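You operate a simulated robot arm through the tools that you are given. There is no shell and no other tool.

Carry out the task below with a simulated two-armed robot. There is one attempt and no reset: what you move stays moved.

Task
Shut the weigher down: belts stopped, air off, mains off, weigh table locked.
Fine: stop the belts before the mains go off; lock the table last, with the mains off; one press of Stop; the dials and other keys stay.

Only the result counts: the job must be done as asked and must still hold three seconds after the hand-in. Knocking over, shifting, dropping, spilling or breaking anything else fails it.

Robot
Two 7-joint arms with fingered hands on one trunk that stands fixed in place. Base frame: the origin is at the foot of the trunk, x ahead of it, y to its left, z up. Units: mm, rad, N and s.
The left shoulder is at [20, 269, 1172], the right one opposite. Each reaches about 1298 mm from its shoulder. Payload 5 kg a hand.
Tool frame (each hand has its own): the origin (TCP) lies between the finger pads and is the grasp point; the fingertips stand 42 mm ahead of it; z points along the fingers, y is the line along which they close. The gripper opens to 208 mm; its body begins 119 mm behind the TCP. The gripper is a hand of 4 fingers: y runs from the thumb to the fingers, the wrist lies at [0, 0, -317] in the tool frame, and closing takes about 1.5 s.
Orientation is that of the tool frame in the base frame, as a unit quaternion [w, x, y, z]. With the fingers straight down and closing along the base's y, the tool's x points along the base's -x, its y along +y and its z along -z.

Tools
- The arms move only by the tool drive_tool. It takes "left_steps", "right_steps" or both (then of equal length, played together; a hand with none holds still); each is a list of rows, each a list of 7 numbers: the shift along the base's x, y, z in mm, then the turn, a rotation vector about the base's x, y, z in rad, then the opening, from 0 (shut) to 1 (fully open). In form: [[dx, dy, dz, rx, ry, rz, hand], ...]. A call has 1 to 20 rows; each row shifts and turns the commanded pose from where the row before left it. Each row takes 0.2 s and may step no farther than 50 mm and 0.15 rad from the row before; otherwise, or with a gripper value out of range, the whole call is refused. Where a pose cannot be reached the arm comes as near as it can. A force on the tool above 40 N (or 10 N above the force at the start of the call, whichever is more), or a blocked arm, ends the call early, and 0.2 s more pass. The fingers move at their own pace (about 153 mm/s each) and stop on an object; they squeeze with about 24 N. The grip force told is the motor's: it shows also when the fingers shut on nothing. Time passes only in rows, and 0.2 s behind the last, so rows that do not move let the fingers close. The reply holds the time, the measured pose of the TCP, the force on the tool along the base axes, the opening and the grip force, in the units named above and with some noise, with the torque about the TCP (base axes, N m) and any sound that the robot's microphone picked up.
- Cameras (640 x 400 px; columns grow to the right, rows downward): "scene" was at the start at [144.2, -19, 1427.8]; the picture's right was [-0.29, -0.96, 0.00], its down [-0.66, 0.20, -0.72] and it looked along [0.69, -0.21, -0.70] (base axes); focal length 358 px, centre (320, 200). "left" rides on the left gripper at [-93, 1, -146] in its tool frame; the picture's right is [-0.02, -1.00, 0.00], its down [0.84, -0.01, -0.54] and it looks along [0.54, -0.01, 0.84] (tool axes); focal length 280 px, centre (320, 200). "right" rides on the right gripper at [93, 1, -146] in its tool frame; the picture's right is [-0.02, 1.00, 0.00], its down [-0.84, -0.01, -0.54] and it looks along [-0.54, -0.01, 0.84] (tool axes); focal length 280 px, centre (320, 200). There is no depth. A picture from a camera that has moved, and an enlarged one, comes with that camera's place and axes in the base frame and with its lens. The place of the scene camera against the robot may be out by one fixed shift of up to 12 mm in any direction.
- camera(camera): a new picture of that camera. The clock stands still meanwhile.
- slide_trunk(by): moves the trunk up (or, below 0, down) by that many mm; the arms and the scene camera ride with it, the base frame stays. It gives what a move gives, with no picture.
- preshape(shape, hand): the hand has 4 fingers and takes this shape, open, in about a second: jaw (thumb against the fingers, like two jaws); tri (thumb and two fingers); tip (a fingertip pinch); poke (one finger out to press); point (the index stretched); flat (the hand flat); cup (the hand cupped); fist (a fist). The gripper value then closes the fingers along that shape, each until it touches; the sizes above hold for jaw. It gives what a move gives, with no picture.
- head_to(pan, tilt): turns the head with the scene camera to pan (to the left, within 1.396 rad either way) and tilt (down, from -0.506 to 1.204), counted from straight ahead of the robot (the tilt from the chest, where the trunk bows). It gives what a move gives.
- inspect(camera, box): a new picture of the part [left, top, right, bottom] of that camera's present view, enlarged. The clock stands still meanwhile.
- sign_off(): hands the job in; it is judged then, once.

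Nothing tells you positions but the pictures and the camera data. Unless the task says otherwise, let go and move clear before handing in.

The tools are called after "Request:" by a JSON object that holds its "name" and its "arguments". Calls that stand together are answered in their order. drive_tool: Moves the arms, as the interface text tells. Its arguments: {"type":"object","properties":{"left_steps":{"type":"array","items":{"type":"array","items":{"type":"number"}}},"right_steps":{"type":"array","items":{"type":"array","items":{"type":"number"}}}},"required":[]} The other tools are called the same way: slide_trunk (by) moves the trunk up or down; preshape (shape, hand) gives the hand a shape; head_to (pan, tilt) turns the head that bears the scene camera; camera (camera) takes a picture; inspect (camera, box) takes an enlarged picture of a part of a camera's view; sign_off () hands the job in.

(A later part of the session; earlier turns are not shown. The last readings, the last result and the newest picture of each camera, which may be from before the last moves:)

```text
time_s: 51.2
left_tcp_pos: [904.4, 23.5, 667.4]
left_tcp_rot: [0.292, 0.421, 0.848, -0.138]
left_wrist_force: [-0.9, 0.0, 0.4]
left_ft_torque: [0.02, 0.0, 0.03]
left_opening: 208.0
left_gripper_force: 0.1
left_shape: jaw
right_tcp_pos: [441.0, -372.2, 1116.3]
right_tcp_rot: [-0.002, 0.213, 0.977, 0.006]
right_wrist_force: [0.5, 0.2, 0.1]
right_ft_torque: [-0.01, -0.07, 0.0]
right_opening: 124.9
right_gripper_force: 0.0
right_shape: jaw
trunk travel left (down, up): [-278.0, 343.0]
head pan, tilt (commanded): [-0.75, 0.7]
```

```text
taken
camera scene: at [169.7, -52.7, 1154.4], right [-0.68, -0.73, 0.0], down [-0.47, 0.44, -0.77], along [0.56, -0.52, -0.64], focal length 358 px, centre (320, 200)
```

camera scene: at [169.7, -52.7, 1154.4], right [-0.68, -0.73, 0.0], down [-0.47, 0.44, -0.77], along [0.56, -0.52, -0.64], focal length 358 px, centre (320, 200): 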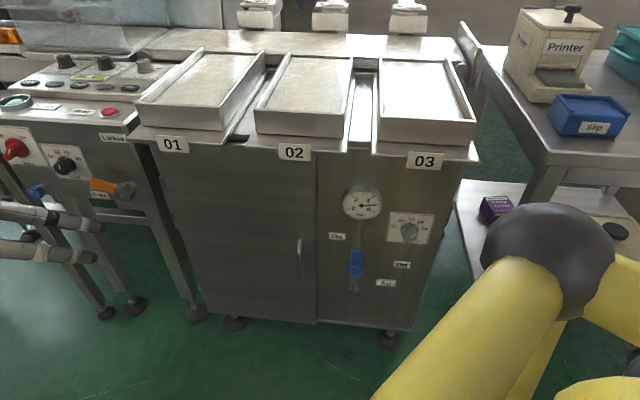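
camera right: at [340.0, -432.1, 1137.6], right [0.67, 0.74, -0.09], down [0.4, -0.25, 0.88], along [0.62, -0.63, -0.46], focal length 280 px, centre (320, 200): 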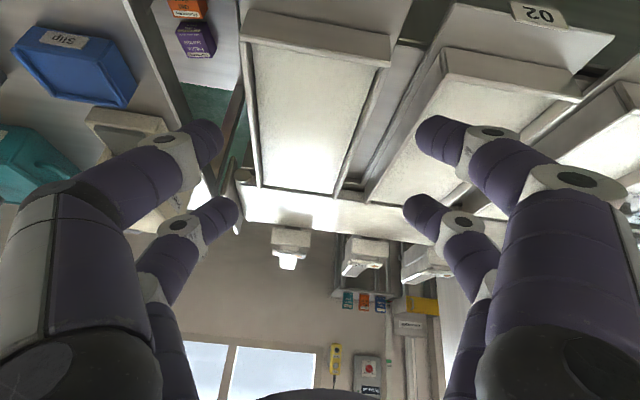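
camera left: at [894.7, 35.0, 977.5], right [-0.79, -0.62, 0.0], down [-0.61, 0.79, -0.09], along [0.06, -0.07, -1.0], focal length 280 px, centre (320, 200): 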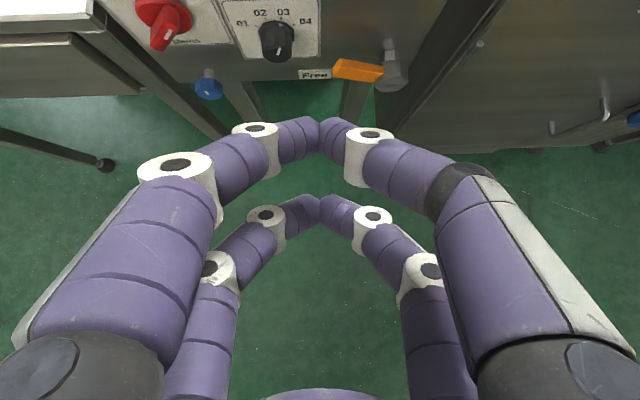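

The view of the valve is better from this height. I'll zoom in to refine its position.

Request:
{"name": "inspect", "arguments": {"camera": "scene", "box": [290, 170, 450, 310]}}

Request:
{"name": "inspect", "arguments": {"camera": "scene", "box": [0, 80, 160, 280]}}

```text
2.86 times, centred on (370, 240) of scene
camera zoom: at [169.7, -52.7, 1154.4], right [-0.68, -0.73, 0.0], down [-0.47, 0.44, -0.77], along [0.56, -0.52, -0.64], focal length 1022 px, centre (177, 86)
```

zoom: 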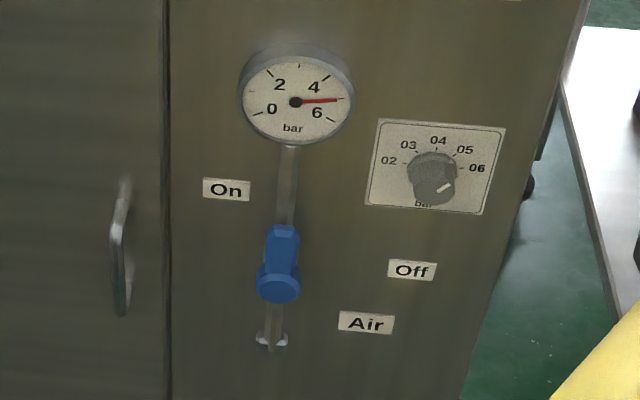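

```text
2.00 times, centred on (80, 180) of scene
camera zoom: at [169.7, -52.7, 1154.4], right [-0.68, -0.73, 0.0], down [-0.47, 0.44, -0.77], along [0.56, -0.52, -0.64], focal length 716 px, centre (800, 240)
```

zoom: 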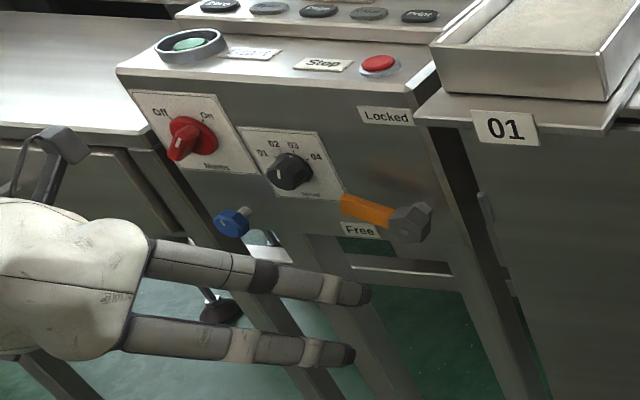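

The valve is clear in this view, with its hub at about (510, -492, 493). I'll move the left hand along the cabinet front toward it, starting with the first half of the way.

Request:
{"name": "drive_tool", "arguments": {"left_steps": [[-33, -31, -5, -0.016, -0.012, 0, 1], [-33, -31, -5, -0.016, -0.012, 0, 1], [-33, -31, -5, -0.016, -0.012, 0, 1], [-33, -31, -5, -0.016, -0.012, 0, 1], [-33, -31, -5, -0.016, -0.012, 0, 1], [-33, -31, -5, -0.016, -0.012, 0, 1], [-33, -31, -5, 0, 0, 0, 1]]}}

Request:
{"name": "camera", "arguments": {"camera": "scene"}}

Request:
{"name": "camera", "arguments": {"camera": "left"}}

```text
time_s: 52.8
left_tcp_pos: [675.2, -193.7, 630.0]
left_tcp_rot: [0.343, 0.411, 0.829, -0.163]
left_wrist_force: [0.5, 0.7, 0.0]
left_ft_torque: [-0.02, 0.09, -0.1]
left_opening: 207.9
left_gripper_force: 0.1
left_shape: jaw
right_tcp_pos: [441.6, -372.8, 1115.4]
right_tcp_rot: [-0.002, 0.213, 0.977, 0.006]
right_wrist_force: [1.0, 0.5, 0.8]
right_ft_torque: [0.03, 0.0, 0.01]
right_opening: 125.1
right_gripper_force: 0.0
right_shape: jaw
trunk travel left (down, up): [-278.0, 343.0]
head pan, tilt (commanded): [-0.75, 0.7]
```

```text
taken
camera scene: at [170.4, -52.7, 1153.9], right [-0.68, -0.73, 0.0], down [-0.47, 0.44, -0.76], along [0.56, -0.52, -0.64], focal length 358 px, centre (320, 200)
```

scene: 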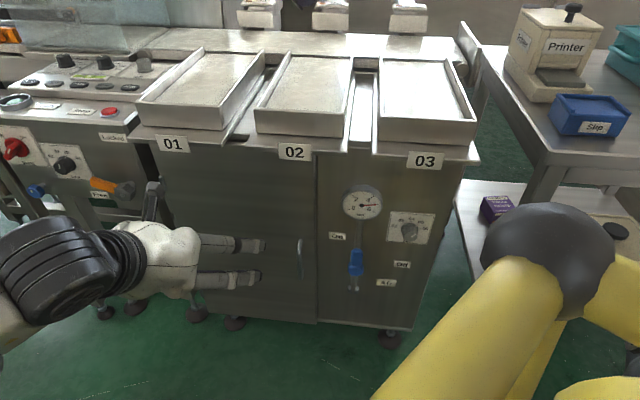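

```text
taken
camera left: at [652.6, -166.2, 798.0], right [-0.79, -0.62, 0.0], down [-0.6, 0.77, -0.21], along [0.13, -0.16, -0.98], focal length 280 px, centre (320, 200)
```

left: 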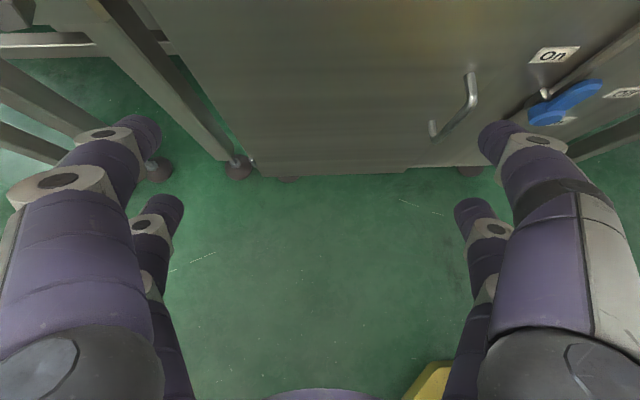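

The left hand moves freely along the cabinet. Its camera now sees the valve from the side, so I'll zoom in to judge how far the lever stands off the panel.

Request:
{"name": "inspect", "arguments": {"camera": "left", "box": [480, 20, 640, 140]}}

```text
3.33 times, centred on (560, 80) of left
camera zoom: at [652.6, -166.2, 798.0], right [-0.79, -0.62, 0.0], down [-0.6, 0.77, -0.21], along [0.13, -0.16, -0.98], focal length 935 px, centre (-480, 600)
```

zoom: 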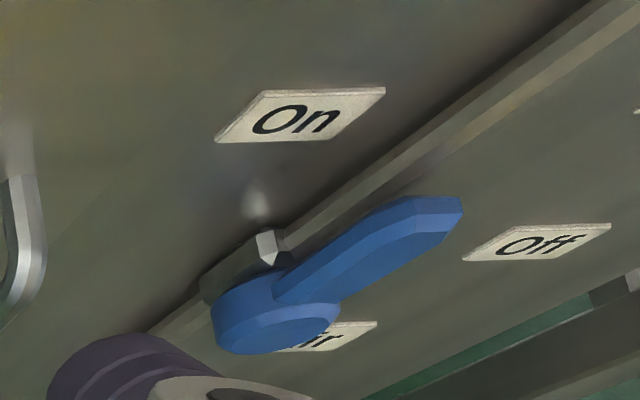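

Three cameras now agree on the hub at (524, -507, 456), with the lever about 64 mm long and 38 mm off the panel. I'll bring the left hand in front of the valve, with its left fingers just left of the lever and still 70 mm out.

Request:
{"name": "drive_tool", "arguments": {"left_steps": [[-28.1, -29.8, -14.3, 0, 0, 0, 1], [-28.1, -29.8, -14.3, 0, 0, 0, 1], [-28.1, -29.8, -14.3, 0, 0, 0, 1], [-28.1, -29.8, -14.3, 0, 0, 0, 1], [-28.1, -29.8, -14.3, 0, 0, 0, 1], [-28.1, -29.8, -14.3, 0, 0, 0, 1], [-28.1, -29.8, -14.3, 0, 0, 0, 1], [-28.1, -29.8, -14.3, 0, 0, 0, 1], [-28.1, -29.8, -14.3, 0, 0, 0, 1], [0, 0, 0, 0, 0, 0, 1]]}}

Request:
{"name": "camera", "arguments": {"camera": "scene"}}

Request:
{"name": "camera", "arguments": {"camera": "left"}}

```text
time_s: 55.2
left_tcp_pos: [454.9, -443.2, 493.1]
left_tcp_rot: [0.344, 0.395, 0.839, -0.152]
left_wrist_force: [-0.2, 0.3, -0.9]
left_ft_torque: [0.0, 0.0, -0.05]
left_opening: 208.5
left_gripper_force: 0.0
left_shape: jaw
right_tcp_pos: [442.2, -373.6, 1116.0]
right_tcp_rot: [-0.002, 0.214, 0.977, 0.006]
right_wrist_force: [0.3, -0.4, 0.3]
right_ft_torque: [-0.02, 0.07, 0.01]
right_opening: 125.2
right_gripper_force: 0.1
right_shape: jaw
trunk travel left (down, up): [-278.0, 343.0]
head pan, tilt (commanded): [-0.75, 0.7]
stopped in row 10 (left hand): the arm was blocked; the commanded pose is now the measured one
```

```text
taken
camera scene: at [170.5, -52.6, 1153.8], right [-0.68, -0.73, 0.0], down [-0.47, 0.44, -0.76], along [0.56, -0.52, -0.64], focal length 358 px, centre (320, 200)
```

scene: 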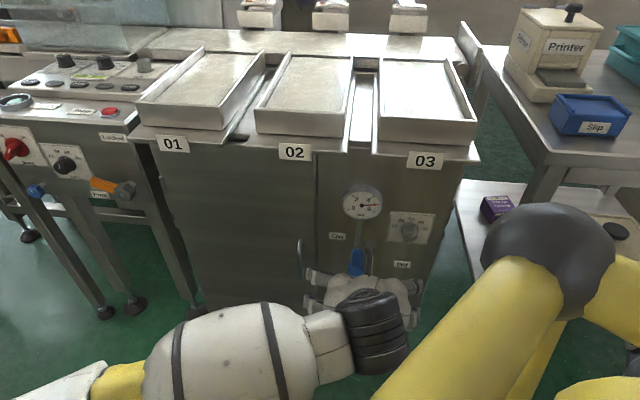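

```text
taken
camera left: at [430.2, -417.1, 661.3], right [-0.76, -0.65, 0.0], down [-0.64, 0.75, -0.2], along [0.13, -0.15, -0.98], focal length 280 px, centre (320, 200)
```

left: 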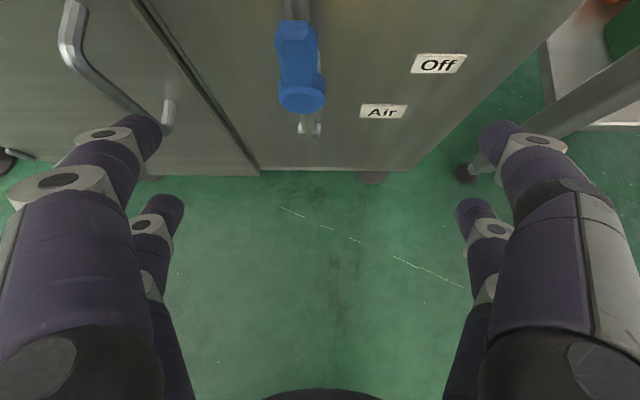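

My own arm was blocked there, most likely the left wrist against the robot's frame. It works better to push the lever with the outer side of the thumb-side finger, so the hand stays to the left of the valve. I'll back off that way.

Request:
{"name": "drive_tool", "arguments": {"left_steps": [[30.8, 25, 2.2, -0.002, 0, -0.0086, 1], [30.8, 25, 2.2, -0.002, 0, -0.0086, 1], [30.8, 25, 2.2, -0.002, 0, -0.0086, 1], [30.8, 25, 2.2, -0.002, 0, -0.0086, 1], [30.8, 25, 2.2, -0.002, 0, -0.0086, 1], [0, 0, 0, 0, 0, 0, 1]]}}

Request:
{"name": "camera", "arguments": {"camera": "left"}}

Request:
{"name": "camera", "arguments": {"camera": "scene"}}

```text
time_s: 56.6
left_tcp_pos: [607.6, -317.0, 507.4]
left_tcp_rot: [0.342, 0.413, 0.827, -0.167]
left_wrist_force: [0.5, 0.1, 0.1]
left_ft_torque: [-0.03, 0.01, -0.04]
left_opening: 207.9
left_gripper_force: 0.1
left_shape: jaw
right_tcp_pos: [441.1, -371.6, 1116.6]
right_tcp_rot: [-0.003, 0.214, 0.977, 0.006]
right_wrist_force: [0.6, 1.8, -0.7]
right_ft_torque: [-0.14, 0.04, 0.01]
right_opening: 125.1
right_gripper_force: 0.1
right_shape: jaw
trunk travel left (down, up): [-278.0, 343.0]
head pan, tilt (commanded): [-0.75, 0.7]
```

```text
taken
camera left: at [584.6, -288.4, 675.8], right [-0.79, -0.61, 0.0], down [-0.6, 0.77, -0.21], along [0.13, -0.17, -0.98], focal length 280 px, centre (320, 200)
```

left: 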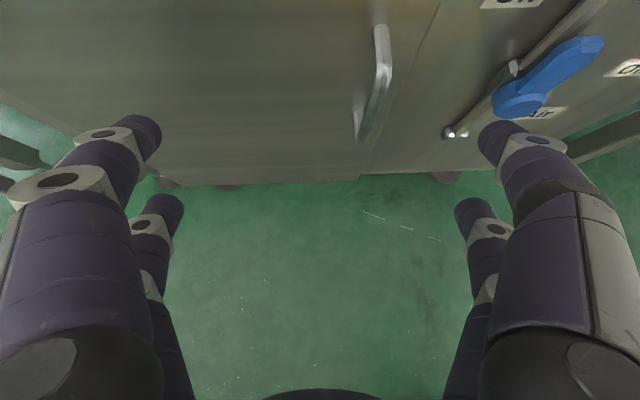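

```text
taken
camera scene: at [170.5, -52.3, 1153.9], right [-0.68, -0.73, 0.0], down [-0.47, 0.44, -0.77], along [0.56, -0.52, -0.64], focal length 358 px, centre (320, 200)
```

scene: 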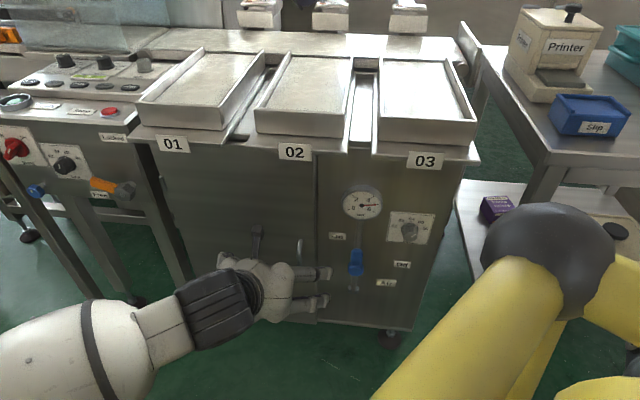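

The thumb-side fingertip is now about 60 mm left of the hub, 50 mm above it and 55 mm out, as intended. I'll move it in toward the panel beside the lever.

Request:
{"name": "drive_tool", "arguments": {"left_steps": [[8.6, -11.1, -1, 0, 0, 0, 1], [8.6, -11.1, -1, 0, 0, 0, 1], [8.6, -11.1, -1, 0, 0, 0, 1], [8.6, -11.1, -1, 0, 0, 0, 1], [6, -7.8, -1, 0, 0, 0, 1], [0, 0, 0, 0, 0, 0, 1]]}}

Request:
{"name": "inspect", "arguments": {"camera": "left", "box": [420, 20, 640, 200]}}

Request:
{"name": "inspect", "arguments": {"camera": "scene", "box": [260, 170, 440, 340]}}

```text
time_s: 57.7
left_tcp_pos: [636.2, -366.3, 499.3]
left_tcp_rot: [0.337, 0.412, 0.83, -0.166]
left_wrist_force: [-11.0, 10.4, 3.0]
left_ft_torque: [0.01, -0.76, 1.84]
left_opening: 208.0
left_gripper_force: 0.1
left_shape: jaw
right_tcp_pos: [442.1, -373.8, 1116.1]
right_tcp_rot: [-0.001, 0.213, 0.977, 0.006]
right_wrist_force: [0.8, -0.6, 0.7]
right_ft_torque: [0.09, 0.07, 0.0]
right_opening: 124.8
right_gripper_force: 0.1
right_shape: jaw
trunk travel left (down, up): [-278.0, 343.0]
head pan, tilt (commanded): [-0.75, 0.7]
stopped in row 5 (left hand): the force on the tool passed its limit at 54 N (the readings are from after the stop); the commanded pose is now the measured one
```

```text
2.22 times, centred on (530, 110) of left
camera zoom: at [616.2, -337.8, 668.9], right [-0.79, -0.61, 0.01], down [-0.6, 0.77, -0.2], along [0.12, -0.16, -0.98], focal length 623 px, centre (-147, 400)
```

zoom: 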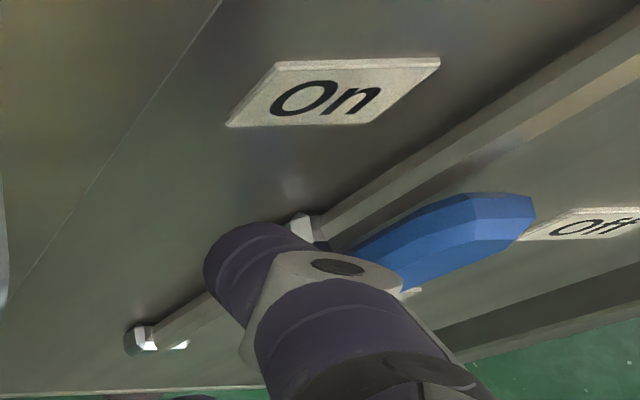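

```text
2.35 times, centred on (350, 255) of scene
camera zoom: at [170.2, -52.7, 1153.9], right [-0.68, -0.73, 0.0], down [-0.47, 0.44, -0.76], along [0.56, -0.52, -0.64], focal length 842 px, centre (249, 71)
```

zoom: 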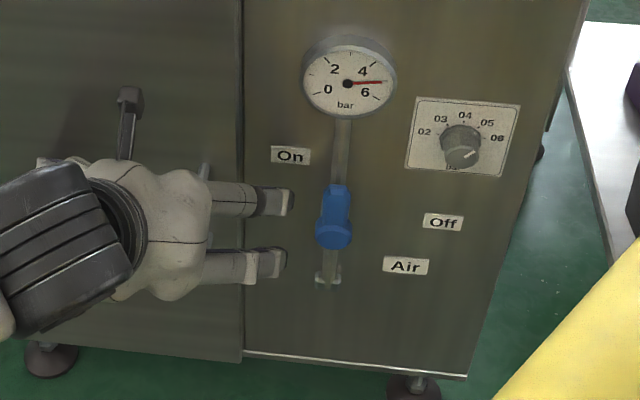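

The other side of the hand touched the cabinet door, judging by the torque, so the fingertip came up about 14 mm short. I'll back off, yaw the hand so the thumb side leads, and come in again.

Request:
{"name": "drive_tool", "arguments": {"left_steps": [[-8, 10, 1, 0, 0, 0, 1], [-8, 10, 1, 0, 0, 0, 1], [0, 0, 0, 0, 0, 0.125, 1], [0, 0, 0, 0, 0, 0.125, 1], [0, 0, 0, 0, 0, 0, 1]]}}

Request:
{"name": "inspect", "arguments": {"camera": "left", "box": [420, 20, 640, 200]}}

Request:
{"name": "camera", "arguments": {"camera": "left"}}

```text
time_s: 58.9
left_tcp_pos: [621.7, -345.2, 502.4]
left_tcp_rot: [0.356, 0.305, 0.874, -0.124]
left_wrist_force: [0.3, 0.0, -0.9]
left_ft_torque: [-0.01, 0.01, -0.02]
left_opening: 208.0
left_gripper_force: 0.1
left_shape: jaw
right_tcp_pos: [441.3, -372.6, 1117.2]
right_tcp_rot: [-0.002, 0.214, 0.977, 0.006]
right_wrist_force: [-1.1, 0.4, -0.6]
right_ft_torque: [0.02, -0.02, 0.01]
right_opening: 125.1
right_gripper_force: 0.0
right_shape: jaw
trunk travel left (down, up): [-278.0, 343.0]
head pan, tilt (commanded): [-0.75, 0.7]
```

```text
2.22 times, centred on (530, 110) of left
camera zoom: at [594.9, -322.9, 670.6], right [-0.61, -0.79, 0.01], down [-0.77, 0.6, -0.2], along [0.16, -0.13, -0.98], focal length 623 px, centre (-147, 400)
```

zoom: 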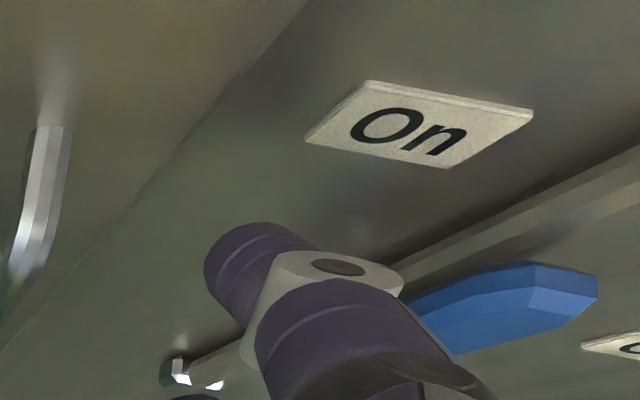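

```text
taken
camera left: at [594.9, -322.9, 670.6], right [-0.61, -0.79, 0.01], down [-0.77, 0.6, -0.2], along [0.16, -0.13, -0.98], focal length 280 px, centre (320, 200)
```

left: 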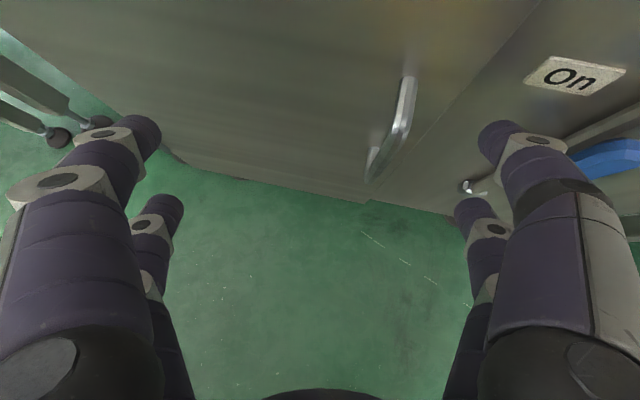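

The fingertip is now about 70 mm left of the hub and nearly deep enough. I'll go in another 13 mm and then slide right up to the lever's side.

Request:
{"name": "drive_tool", "arguments": {"left_steps": [[4, -5.2, 0, 0, 0, 0, 1], [4, -5.3, 0, 0, 0, 0, 1], [-11.8, -9.2, 0, 0, 0, 0, 1], [-11.8, -9.2, 0, 0, 0, 0, 1], [0, 0, 0, 0, 0, 0, 1]]}}

Request:
{"name": "inspect", "arguments": {"camera": "left", "box": [420, 20, 640, 200]}}

Request:
{"name": "inspect", "arguments": {"camera": "scene", "box": [260, 170, 440, 340]}}

```text
time_s: 60.1
left_tcp_pos: [606.8, -375.1, 502.2]
left_tcp_rot: [0.357, 0.306, 0.874, -0.124]
left_wrist_force: [0.6, 0.6, 0.8]
left_ft_torque: [0.02, 0.01, -0.01]
left_opening: 208.0
left_gripper_force: 0.1
left_shape: jaw
right_tcp_pos: [440.1, -373.4, 1115.8]
right_tcp_rot: [-0.002, 0.214, 0.977, 0.006]
right_wrist_force: [0.4, 0.2, 0.1]
right_ft_torque: [0.05, 0.0, 0.01]
right_opening: 125.0
right_gripper_force: 0.1
right_shape: jaw
trunk travel left (down, up): [-278.0, 343.0]
head pan, tilt (commanded): [-0.75, 0.7]
```

```text
2.22 times, centred on (530, 110) of left
camera zoom: at [579.9, -352.4, 671.0], right [-0.61, -0.79, 0.01], down [-0.77, 0.6, -0.2], along [0.16, -0.13, -0.98], focal length 623 px, centre (-147, 400)
```

zoom: 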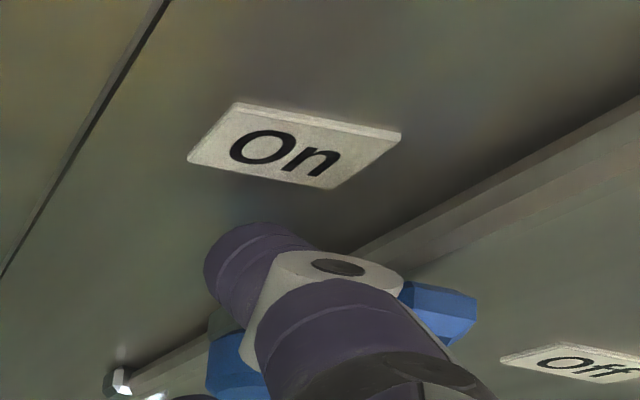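

```text
2.35 times, centred on (350, 255) of scene
camera zoom: at [170.2, -52.9, 1153.9], right [-0.68, -0.73, 0.0], down [-0.47, 0.44, -0.76], along [0.56, -0.52, -0.64], focal length 842 px, centre (249, 71)
```

zoom: 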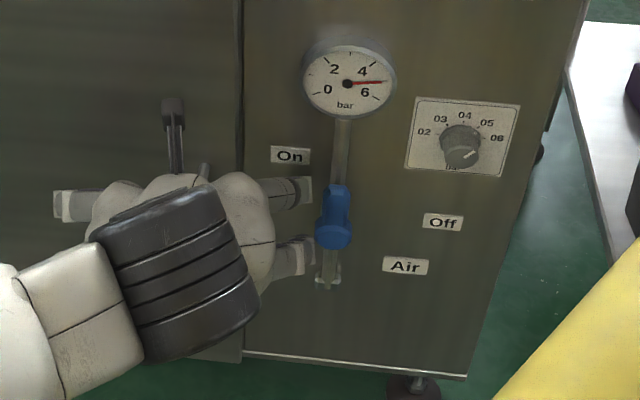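

The fingertip is right beside the lever, about 15 mm from touching. Now I'll push it to the right along its arc.

Request:
{"name": "drive_tool", "arguments": {"left_steps": [[-11.9, -9.2, 0, 0, 0, 0, 1], [-7.9, -6.1, 3, 0, 0, 0, 1], [-7.9, -6.1, 2.5, 0, 0, 0, 1], [-7.9, -6.1, 0.5, 0, 0, 0, 1], [-7.9, -6.1, -2, 0, 0, 0, 1], [-7.1, -5.5, -4, 0, 0, 0, 1]]}}

Request:
{"name": "inspect", "arguments": {"camera": "scene", "box": [260, 170, 440, 340]}}

Request:
{"name": "inspect", "arguments": {"camera": "left", "box": [420, 20, 640, 200]}}

```text
time_s: 61.5
left_tcp_pos: [552.3, -415.5, 502.0]
left_tcp_rot: [0.357, 0.307, 0.874, -0.125]
left_wrist_force: [0.8, 1.3, 0.9]
left_ft_torque: [-0.08, 0.03, 0.1]
left_opening: 208.2
left_gripper_force: 0.0
left_shape: jaw
right_tcp_pos: [441.2, -373.9, 1116.7]
right_tcp_rot: [-0.002, 0.213, 0.977, 0.006]
right_wrist_force: [0.7, 0.4, 0.1]
right_ft_torque: [-0.03, -0.03, 0.05]
right_opening: 125.1
right_gripper_force: 0.1
right_shape: jaw
trunk travel left (down, up): [-278.0, 343.0]
head pan, tilt (commanded): [-0.75, 0.7]
```

```text
2.35 times, centred on (350, 255) of scene
camera zoom: at [170.2, -52.7, 1153.9], right [-0.68, -0.73, 0.0], down [-0.47, 0.44, -0.77], along [0.56, -0.52, -0.64], focal length 842 px, centre (249, 71)
```

zoom: 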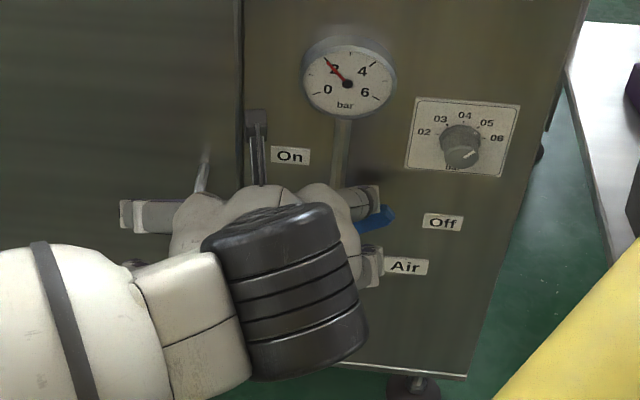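

```text
2.22 times, centred on (530, 110) of left
camera zoom: at [526.3, -392.2, 670.8], right [-0.61, -0.79, 0.01], down [-0.77, 0.6, -0.2], along [0.16, -0.13, -0.98], focal length 623 px, centre (-147, 400)
```

zoom: 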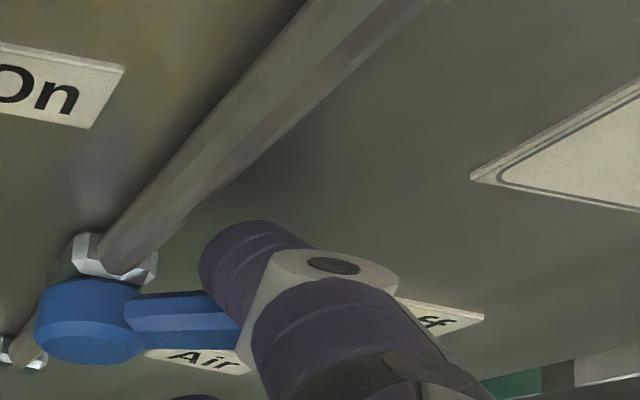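

The lever is turning and the gauge is already falling. I'll finish the quarter turn by pressing on downward to its stop.

Request:
{"name": "drive_tool", "arguments": {"left_steps": [[-6.3, -4.9, -6, 0, 0, 0, 1], [-4.7, -3.7, -6, 0, 0, 0, 1], [-3.2, -2.5, -6, 0, 0, 0, 1], [-1.6, -1.2, -6, 0, 0, 0, 1], [0, 0, 0, 0, 0, 0, 1]]}}

Request:
{"name": "inspect", "arguments": {"camera": "scene", "box": [260, 170, 440, 340]}}

Request:
{"name": "inspect", "arguments": {"camera": "left", "box": [420, 20, 640, 200]}}

```text
time_s: 62.7
left_tcp_pos: [542.5, -424.0, 477.4]
left_tcp_rot: [0.357, 0.305, 0.874, -0.123]
left_wrist_force: [0.4, -1.0, 0.1]
left_ft_torque: [-0.06, 0.04, 0.08]
left_opening: 207.9
left_gripper_force: 0.0
left_shape: jaw
right_tcp_pos: [441.6, -373.7, 1116.8]
right_tcp_rot: [-0.003, 0.214, 0.977, 0.006]
right_wrist_force: [-0.7, 0.2, 0.4]
right_ft_torque: [0.0, -0.05, 0.03]
right_opening: 125.0
right_gripper_force: 0.2
right_shape: jaw
trunk travel left (down, up): [-278.0, 343.0]
head pan, tilt (commanded): [-0.75, 0.7]
```

```text
2.35 times, centred on (350, 255) of scene
camera zoom: at [170.3, -52.8, 1153.9], right [-0.68, -0.73, 0.0], down [-0.47, 0.44, -0.76], along [0.56, -0.52, -0.64], focal length 842 px, centre (249, 71)
```

zoom: 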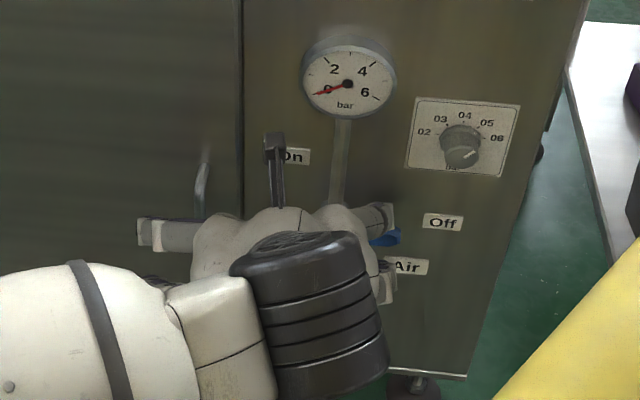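

```text
2.22 times, centred on (530, 110) of left
camera zoom: at [515.0, -402.4, 646.5], right [-0.61, -0.79, 0.01], down [-0.77, 0.6, -0.2], along [0.16, -0.13, -0.98], focal length 623 px, centre (-147, 400)
```

zoom: 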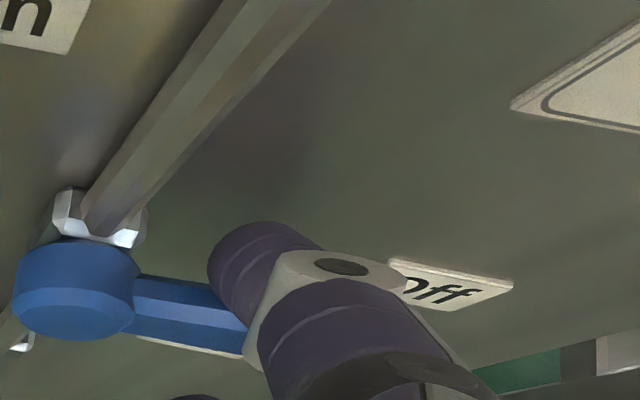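

The gauge now reads 0 and the lever is nearly level, pointing at Off. I'll press a few more millimetres to be sure it sits on its stop.

Request:
{"name": "drive_tool", "arguments": {"left_steps": [[0, 0, -3, 0, 0, 0, 1], [0, 0, -3, 0, 0, 0, 1], [0, 0, -3, 0, 0, 0, 1], [0, 0, 0, 0, 0, 0, 1]]}}

Request:
{"name": "inspect", "arguments": {"camera": "left", "box": [420, 20, 640, 200]}}

```text
time_s: 63.7
left_tcp_pos: [544.4, -422.6, 469.0]
left_tcp_rot: [0.357, 0.303, 0.875, -0.122]
left_wrist_force: [1.3, -1.2, 13.5]
left_ft_torque: [-1.5, 0.56, 0.1]
left_opening: 207.9
left_gripper_force: 0.2
left_shape: jaw
right_tcp_pos: [441.3, -371.5, 1117.0]
right_tcp_rot: [-0.003, 0.214, 0.977, 0.006]
right_wrist_force: [0.0, -0.1, -0.2]
right_ft_torque: [-0.03, -0.02, -0.03]
right_opening: 125.2
right_gripper_force: 0.0
right_shape: jaw
trunk travel left (down, up): [-278.0, 343.0]
head pan, tilt (commanded): [-0.75, 0.7]
```

```text
2.22 times, centred on (530, 110) of left
camera zoom: at [517.1, -400.9, 637.8], right [-0.61, -0.79, 0.01], down [-0.78, 0.6, -0.2], along [0.16, -0.13, -0.98], focal length 623 px, centre (-147, 400)
```

zoom: 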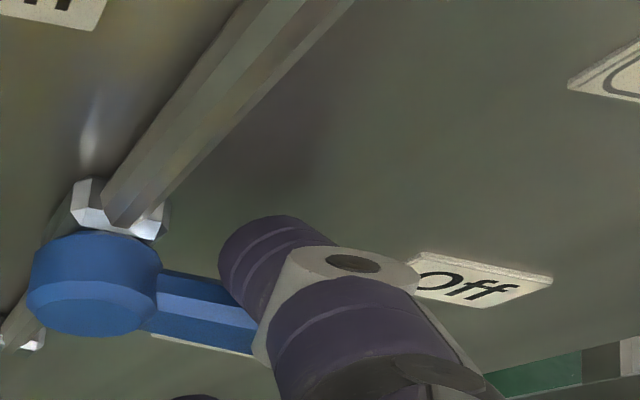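

The lever is firmly on its stop with 13 N against it, and the air is off. I'll withdraw the left hand from the panel and check the valve and gauge.

Request:
{"name": "drive_tool", "arguments": {"left_steps": [[0, 0, 6, 0, 0, 0, 1], [-4, 6, 6, 0, 0, 0, 1], [-2, 25, 4, 0, 0, 0, 1], [5, 35, 4, 0, 0, 0, 1], [10, 35, 4, 0, 0, 0, 1], [20, 35, 4, 0, 0, 0, 1]]}}

Request:
{"name": "inspect", "arguments": {"camera": "scene", "box": [260, 170, 440, 340]}}

Request:
{"name": "camera", "arguments": {"camera": "left"}}

```text
time_s: 65.1
left_tcp_pos: [570.1, -290.1, 492.7]
left_tcp_rot: [0.357, 0.307, 0.874, -0.124]
left_wrist_force: [-0.9, -1.9, -0.2]
left_ft_torque: [0.06, -0.09, 0.1]
left_opening: 207.9
left_gripper_force: 0.0
left_shape: jaw
right_tcp_pos: [441.1, -373.9, 1114.6]
right_tcp_rot: [-0.003, 0.214, 0.977, 0.006]
right_wrist_force: [-0.1, -0.4, 0.2]
right_ft_torque: [-0.02, 0.01, 0.02]
right_opening: 125.2
right_gripper_force: 0.1
right_shape: jaw
trunk travel left (down, up): [-278.0, 343.0]
head pan, tilt (commanded): [-0.75, 0.7]
```

```text
2.35 times, centred on (350, 255) of scene
camera zoom: at [170.2, -52.9, 1153.9], right [-0.68, -0.73, 0.0], down [-0.47, 0.44, -0.77], along [0.56, -0.52, -0.64], focal length 842 px, centre (249, 71)
```

zoom: 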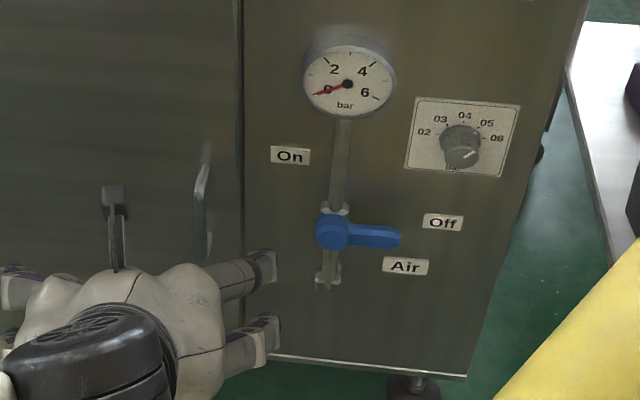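

```text
taken
camera left: at [542.5, -266.8, 663.1], right [-0.62, -0.79, 0.01], down [-0.77, 0.6, -0.2], along [0.15, -0.13, -0.98], focal length 280 px, centre (320, 200)
```

left: 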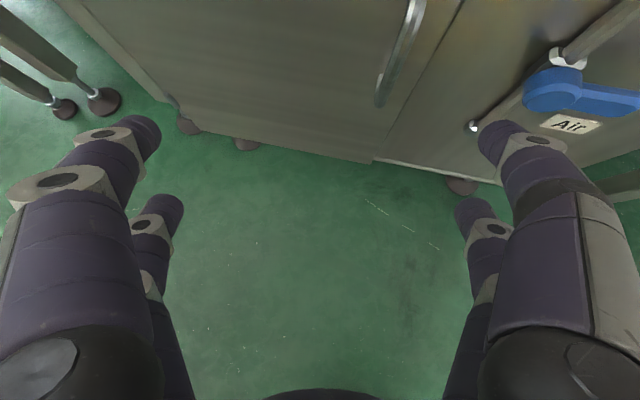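

Air is off, with the lever level at Off and the gauge at 0. Next is the mains switch, so I'll bring the left hand back in front of the console.

Request:
{"name": "drive_tool", "arguments": {"left_steps": [[22, 38, 15, 0, 0, -0.02, 1], [28, 33, 15, 0, 0, -0.02, 1], [30, 29, 15, 0, 0, -0.022, 1], [30, 29, 15, 0, 0, -0.022, 1], [30, 29, 15, 0, 0, -0.022, 1], [30, 29, 15, 0, 0, -0.022, 1], [30, 29, 15, 0, 0, -0.022, 1], [30, 29, 15, 0, 0, -0.022, 1], [30, 29, 15, -0.04, -0.03, -0.022, 1], [30, 29, 15, -0.04, -0.03, -0.022, 1], [30, 29, 15, -0.04, -0.03, -0.022, 1]]}}

Request:
{"name": "head_to", "arguments": {"pan": -0.1, "tilt": 0.5}}

Request:
{"name": "camera", "arguments": {"camera": "scene"}}

Request:
{"name": "camera", "arguments": {"camera": "left"}}

```text
time_s: 67.5
left_tcp_pos: [889.7, 35.9, 662.0]
left_tcp_rot: [0.399, 0.393, 0.805, -0.198]
left_wrist_force: [-0.6, -0.1, -0.5]
left_ft_torque: [0.05, -0.11, 0.07]
left_opening: 208.0
left_gripper_force: 0.1
left_shape: jaw
right_tcp_pos: [441.6, -373.7, 1116.7]
right_tcp_rot: [-0.002, 0.213, 0.977, 0.005]
right_wrist_force: [0.6, -0.6, -0.3]
right_ft_torque: [0.01, -0.02, 0.03]
right_opening: 125.2
right_gripper_force: 0.0
right_shape: jaw
trunk travel left (down, up): [-278.0, 343.0]
head pan, tilt (commanded): [-0.75, 0.7]
```

```text
time_s: 68.5
left_tcp_pos: [889.6, 36.8, 664.0]
left_tcp_rot: [0.398, 0.392, 0.805, -0.197]
left_wrist_force: [0.0, -0.1, -0.8]
left_ft_torque: [0.0, 0.01, -0.03]
left_opening: 208.1
left_gripper_force: 0.1
left_shape: jaw
right_tcp_pos: [441.8, -373.8, 1116.4]
right_tcp_rot: [-0.003, 0.214, 0.977, 0.006]
right_wrist_force: [0.1, 0.0, -0.3]
right_ft_torque: [-0.01, 0.02, 0.02]
right_opening: 125.0
right_gripper_force: 0.1
right_shape: jaw
trunk travel left (down, up): [-278.0, 343.0]
head pan, tilt (commanded): [-0.099, 0.499]
```

```text
taken
camera scene: at [198.7, -3.9, 1171.6], right [-0.1, -0.99, 0.0], down [-0.48, 0.05, -0.88], along [0.87, -0.09, -0.48], focal length 358 px, centre (320, 200)
```

scene: 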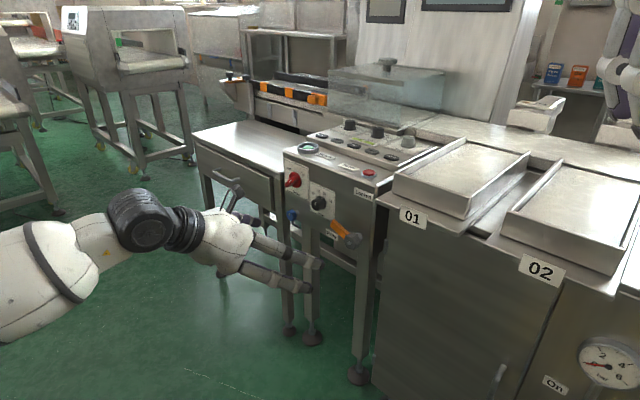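

```text
taken
camera left: at [854.8, 85.5, 824.5], right [-0.78, -0.62, 0.02], down [-0.59, 0.73, -0.35], along [0.2, -0.28, -0.94], focal length 280 px, centre (320, 200)
```

left: 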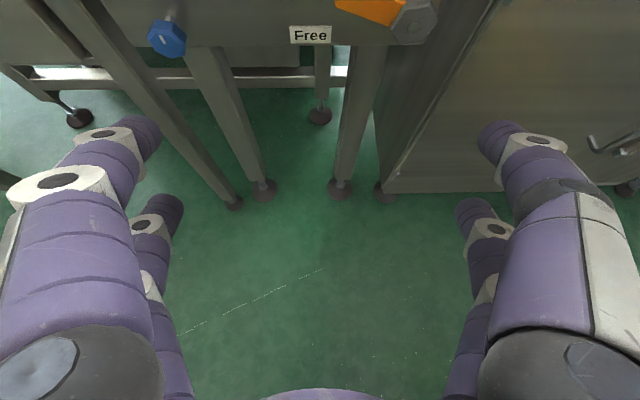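

The console is ahead, and the hand needs to be nearer the mains knob and closer to level. I'll move forward and left while pitching the hand up, keeping the arm extended so the elbow stays clear of the trolley.

Request:
{"name": "drive_tool", "arguments": {"left_steps": [[22, 8, 8, -0.08, -0.062, 0, 1], [22, 8, 8, -0.08, -0.062, 0, 1], [22, 8, 8, -0.08, -0.062, 0, 1], [22, 8, 8, -0.08, -0.062, 0, 1], [22, 8, 8, -0.08, -0.062, 0, 1], [22, 8, 8, 0, 0, 0, 1], [22, 0, 8, 0, 0, 0, 1], [0, 0, 0, 0, 0, 0, 1]]}}

Request:
{"name": "camera", "arguments": {"camera": "left"}}

Request:
{"name": "camera", "arguments": {"camera": "scene"}}

```text
time_s: 70.3
left_tcp_pos: [1042.7, 90.0, 718.0]
left_tcp_rot: [0.588, 0.331, 0.679, -0.29]
left_wrist_force: [0.5, -0.2, -0.1]
left_ft_torque: [-0.06, -0.03, 0.01]
left_opening: 208.0
left_gripper_force: 0.0
left_shape: jaw
right_tcp_pos: [441.7, -371.9, 1116.0]
right_tcp_rot: [-0.002, 0.214, 0.977, 0.005]
right_wrist_force: [-0.3, 0.0, -0.6]
right_ft_torque: [0.06, 0.05, 0.0]
right_opening: 125.0
right_gripper_force: 0.1
right_shape: jaw
trunk travel left (down, up): [-278.0, 343.0]
head pan, tilt (commanded): [-0.099, 0.499]
```

```text
taken
camera left: at [963.8, 195.0, 830.1], right [-0.79, -0.61, 0.02], down [-0.41, 0.51, -0.76], along [0.45, -0.61, -0.65], focal length 280 px, centre (320, 200)
```

left: 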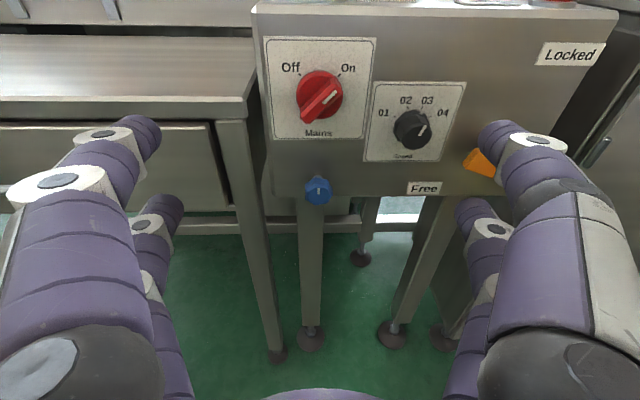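

```text
taken
camera scene: at [199.0, -3.9, 1171.5], right [-0.1, -1.0, 0.0], down [-0.48, 0.05, -0.88], along [0.87, -0.09, -0.48], focal length 358 px, centre (320, 200)
```

scene: 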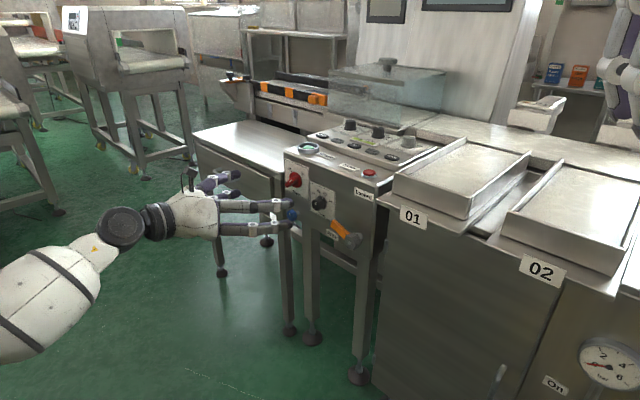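

I have a clear view of the front now. I'll zoom in on the mains knob and the lock lever.

Request:
{"name": "inspect", "arguments": {"camera": "left", "box": [250, 20, 410, 140]}}

Request:
{"name": "inspect", "arguments": {"camera": "scene", "box": [270, 130, 400, 270]}}

```text
3.33 times, centred on (330, 80) of left
camera zoom: at [963.8, 195.0, 830.1], right [-0.79, -0.61, 0.02], down [-0.41, 0.51, -0.76], along [0.45, -0.61, -0.65], focal length 935 px, centre (287, 600)
```

zoom: 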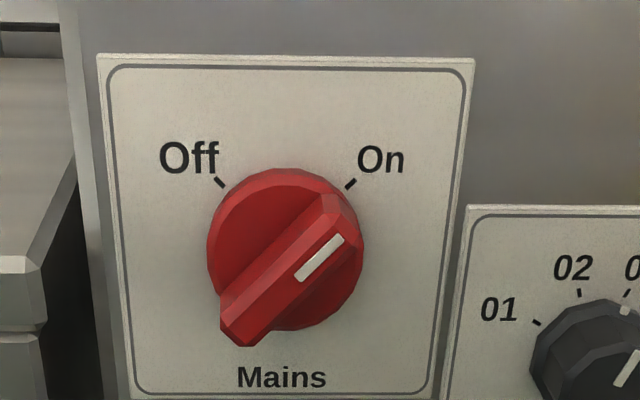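

```text
2.86 times, centred on (335, 200) of scene
camera zoom: at [199.0, -3.9, 1171.5], right [-0.1, -1.0, 0.0], down [-0.48, 0.05, -0.88], along [0.87, -0.09, -0.48], focal length 1022 px, centre (277, 200)
```

zoom: 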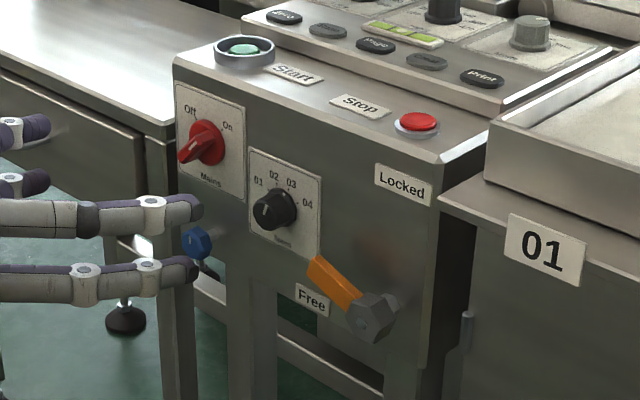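

The mains knob is at about (1138, -32, 724), with its bar pointing to On at 45 degrees. I'll use the poke finger again, setting it to the right of the bar and sweeping it up and to the left to turn it to Off. First I'll shape the hand and move to 60 mm in front.

Request:
{"name": "preshape", "arguments": {"shape": "poke", "hand": "left"}}

Request:
{"name": "drive_tool", "arguments": {"left_steps": [[-1, -20, 1.5, 0, 0, 0, 1], [-1, -20, 1.5, 0, 0, 0, 1], [-1.5, -20.5, 1.4, 0, 0, 0, 1], [0, 0, 0, 0, 0, 0, 1]]}}

Request:
{"name": "camera", "arguments": {"camera": "left"}}

Request:
{"name": "inspect", "arguments": {"camera": "scene", "box": [240, 120, 400, 260]}}

```text
time_s: 71.2
left_tcp_pos: [1043.1, 89.6, 718.4]
left_tcp_rot: [0.587, 0.332, 0.679, -0.291]
left_wrist_force: [1.3, 0.6, -0.1]
left_ft_torque: [0.02, 0.02, 0.0]
left_opening: 0.0
left_gripper_force: 0.1
left_shape: poke
right_tcp_pos: [441.0, -373.6, 1116.5]
right_tcp_rot: [-0.003, 0.214, 0.977, 0.006]
right_wrist_force: [-0.4, 0.0, 0.0]
right_ft_torque: [0.0, 0.03, 0.04]
right_opening: 125.0
right_gripper_force: 0.0
right_shape: jaw
trunk travel left (down, up): [-278.0, 343.0]
head pan, tilt (commanded): [-0.099, 0.499]
```

```text
time_s: 72.2
left_tcp_pos: [1038.3, 29.9, 721.6]
left_tcp_rot: [0.587, 0.332, 0.679, -0.291]
left_wrist_force: [1.0, -0.2, -0.5]
left_ft_torque: [-0.01, 0.02, -0.01]
left_opening: 0.3
left_gripper_force: 0.0
left_shape: poke
right_tcp_pos: [442.6, -374.1, 1115.7]
right_tcp_rot: [-0.002, 0.214, 0.977, 0.006]
right_wrist_force: [0.4, 0.8, 0.0]
right_ft_torque: [0.03, 0.05, -0.01]
right_opening: 125.3
right_gripper_force: 0.2
right_shape: jaw
trunk travel left (down, up): [-278.0, 343.0]
head pan, tilt (commanded): [-0.099, 0.499]
```

```text
taken
camera left: at [959.7, 134.1, 833.6], right [-0.79, -0.61, 0.02], down [-0.41, 0.51, -0.76], along [0.45, -0.61, -0.65], focal length 280 px, centre (320, 200)
```

left: 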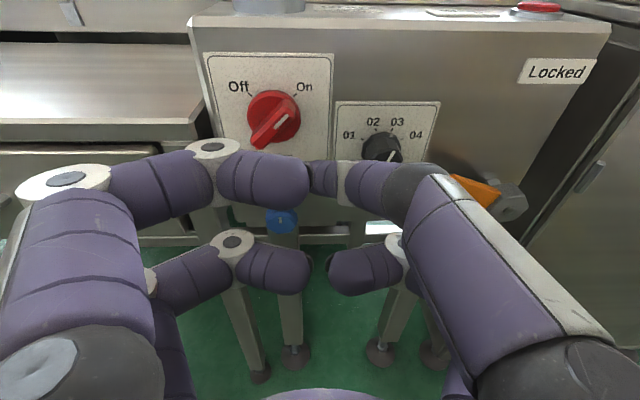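

```text
2.86 times, centred on (320, 190) of scene
camera zoom: at [198.8, -4.0, 1171.5], right [-0.1, -1.0, 0.0], down [-0.48, 0.05, -0.88], along [0.87, -0.09, -0.48], focal length 1022 px, centre (320, 229)
```

zoom: 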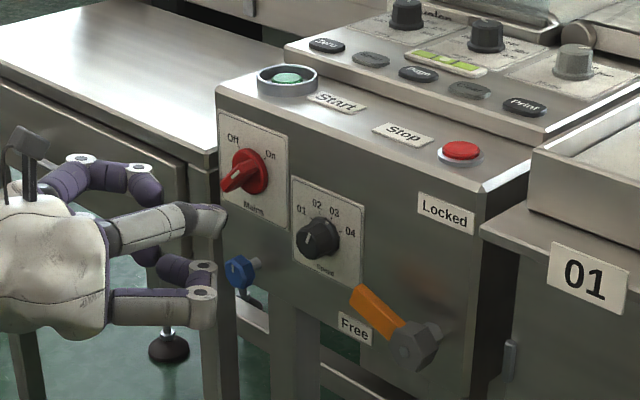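

The geometry checks out, with the knob appearing exactly where predicted. I'll move straight in 60 mm, to the right of the bar and slightly below its centre.

Request:
{"name": "drive_tool", "arguments": {"left_steps": [[9, -11.6, 0, 0, 0, 0, 1], [9, -11.6, 0, 0, 0, 0, 1], [9, -11.6, 0, 0, 0, 0, 1], [5, -6.4, 0, 0, 0, 0, 1], [0, 0, 0, 0, 0, 0, 1]]}}

Request:
{"name": "camera", "arguments": {"camera": "left"}}

Request:
{"name": "inspect", "arguments": {"camera": "left", "box": [190, 60, 410, 240]}}

Request:
{"name": "inspect", "arguments": {"camera": "scene", "box": [240, 120, 400, 260]}}

```text
time_s: 73.4
left_tcp_pos: [1071.0, -11.8, 722.0]
left_tcp_rot: [0.587, 0.332, 0.679, -0.29]
left_wrist_force: [0.0, 1.0, 0.2]
left_ft_torque: [0.02, 0.0, 0.02]
left_opening: 0.1
left_gripper_force: 0.0
left_shape: poke
right_tcp_pos: [442.3, -372.3, 1117.1]
right_tcp_rot: [-0.002, 0.214, 0.977, 0.006]
right_wrist_force: [1.0, -0.8, 0.3]
right_ft_torque: [0.03, 0.01, 0.0]
right_opening: 125.2
right_gripper_force: 0.0
right_shape: jaw
trunk travel left (down, up): [-278.0, 343.0]
head pan, tilt (commanded): [-0.099, 0.499]
```

```text
taken
camera left: at [992.0, 93.6, 834.9], right [-0.79, -0.61, 0.02], down [-0.41, 0.51, -0.76], along [0.46, -0.61, -0.65], focal length 280 px, centre (320, 200)
```

left: 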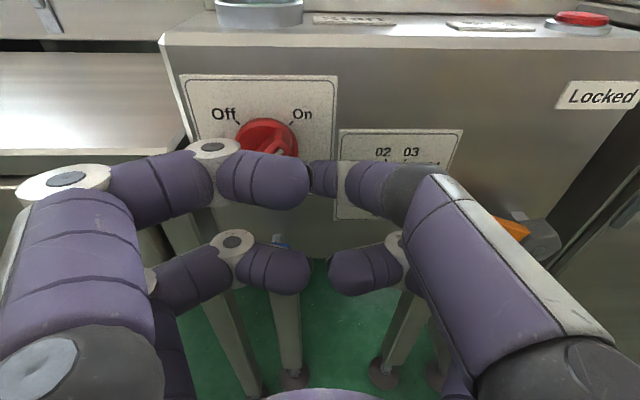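

```text
2.22 times, centred on (300, 150) of left
camera zoom: at [992.0, 93.6, 834.9], right [-0.79, -0.61, 0.02], down [-0.41, 0.51, -0.76], along [0.46, -0.61, -0.65], focal length 623 px, centre (364, 311)
```

zoom: 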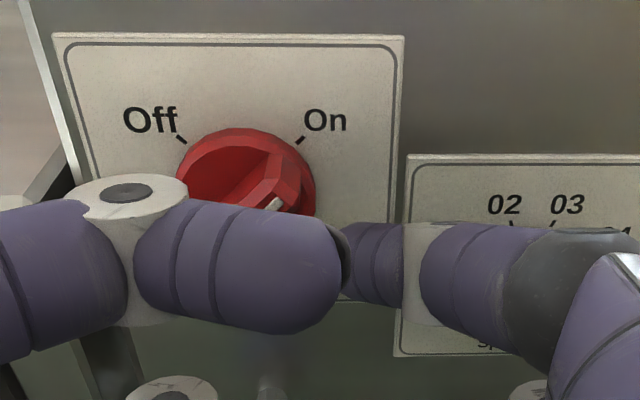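

```text
2.86 times, centred on (320, 190) of scene
camera zoom: at [198.8, -3.9, 1171.6], right [-0.1, -1.0, 0.0], down [-0.48, 0.05, -0.88], along [0.87, -0.09, -0.48], focal length 1022 px, centre (320, 229)
```

zoom: 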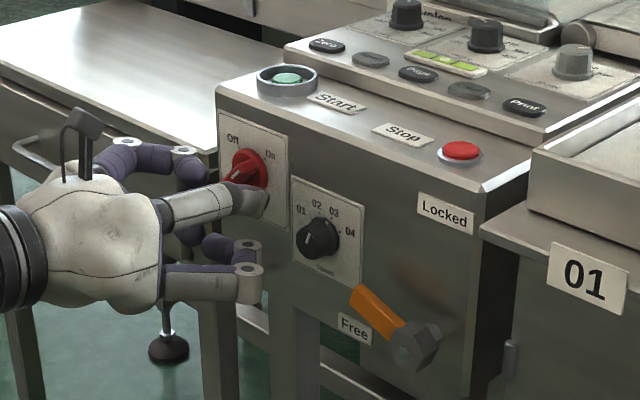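

The tip is in place to the right of the bar. I'll go 7 mm deeper and begin sweeping left and up against the bar.

Request:
{"name": "drive_tool", "arguments": {"left_steps": [[4.3, -5.5, 0, 0, 0, 0, 1], [9.5, 7.4, 4, 0, 0, 0, 1], [4.7, 3.7, 5, 0, 0, 0, 1], [1.2, 0.9, 7, 0, 0, 0, 1], [3.6, 2.8, 10, 0, 0, 0, 1]]}}

Request:
{"name": "inspect", "arguments": {"camera": "left", "box": [190, 60, 410, 240]}}

Request:
{"name": "inspect", "arguments": {"camera": "scene", "box": [240, 120, 400, 260]}}

```text
time_s: 74.6
left_tcp_pos: [1093.1, -3.3, 748.7]
left_tcp_rot: [0.588, 0.331, 0.678, -0.29]
left_wrist_force: [-1.0, -1.3, 0.1]
left_ft_torque: [-0.02, -0.03, -0.02]
left_opening: 0.3
left_gripper_force: 0.0
left_shape: poke
right_tcp_pos: [441.5, -372.3, 1116.5]
right_tcp_rot: [-0.003, 0.214, 0.977, 0.006]
right_wrist_force: [-0.5, -0.1, -0.4]
right_ft_torque: [0.02, -0.03, -0.01]
right_opening: 125.0
right_gripper_force: 0.0
right_shape: jaw
trunk travel left (down, up): [-278.0, 343.0]
head pan, tilt (commanded): [-0.099, 0.499]
```

```text
2.22 times, centred on (300, 150) of left
camera zoom: at [1013.9, 101.8, 859.8], right [-0.79, -0.61, 0.02], down [-0.41, 0.51, -0.76], along [0.46, -0.61, -0.65], focal length 623 px, centre (364, 311)
```

zoom: 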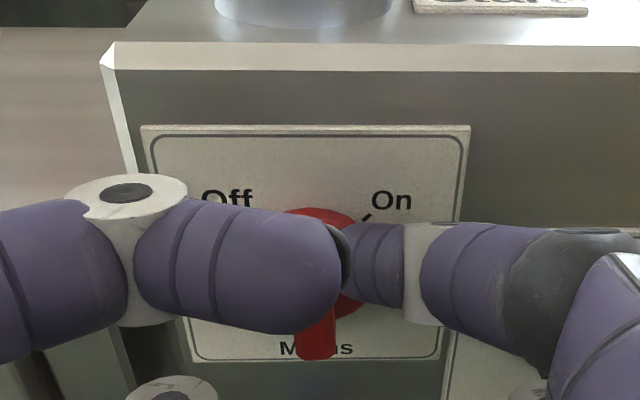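

```text
2.86 times, centred on (320, 190) of scene
camera zoom: at [198.6, -3.9, 1171.7], right [-0.1, -1.0, 0.0], down [-0.48, 0.05, -0.88], along [0.87, -0.09, -0.48], focal length 1022 px, centre (320, 229)
```

zoom: 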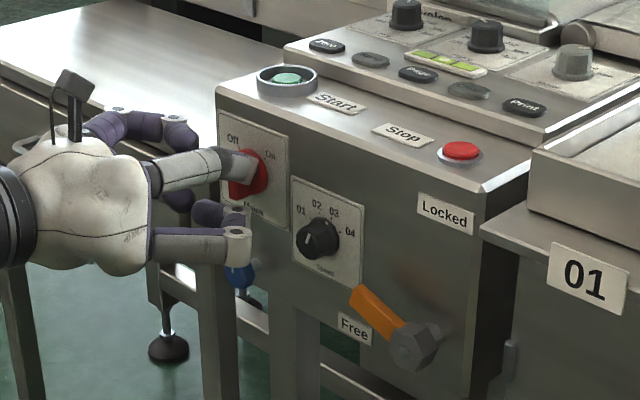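

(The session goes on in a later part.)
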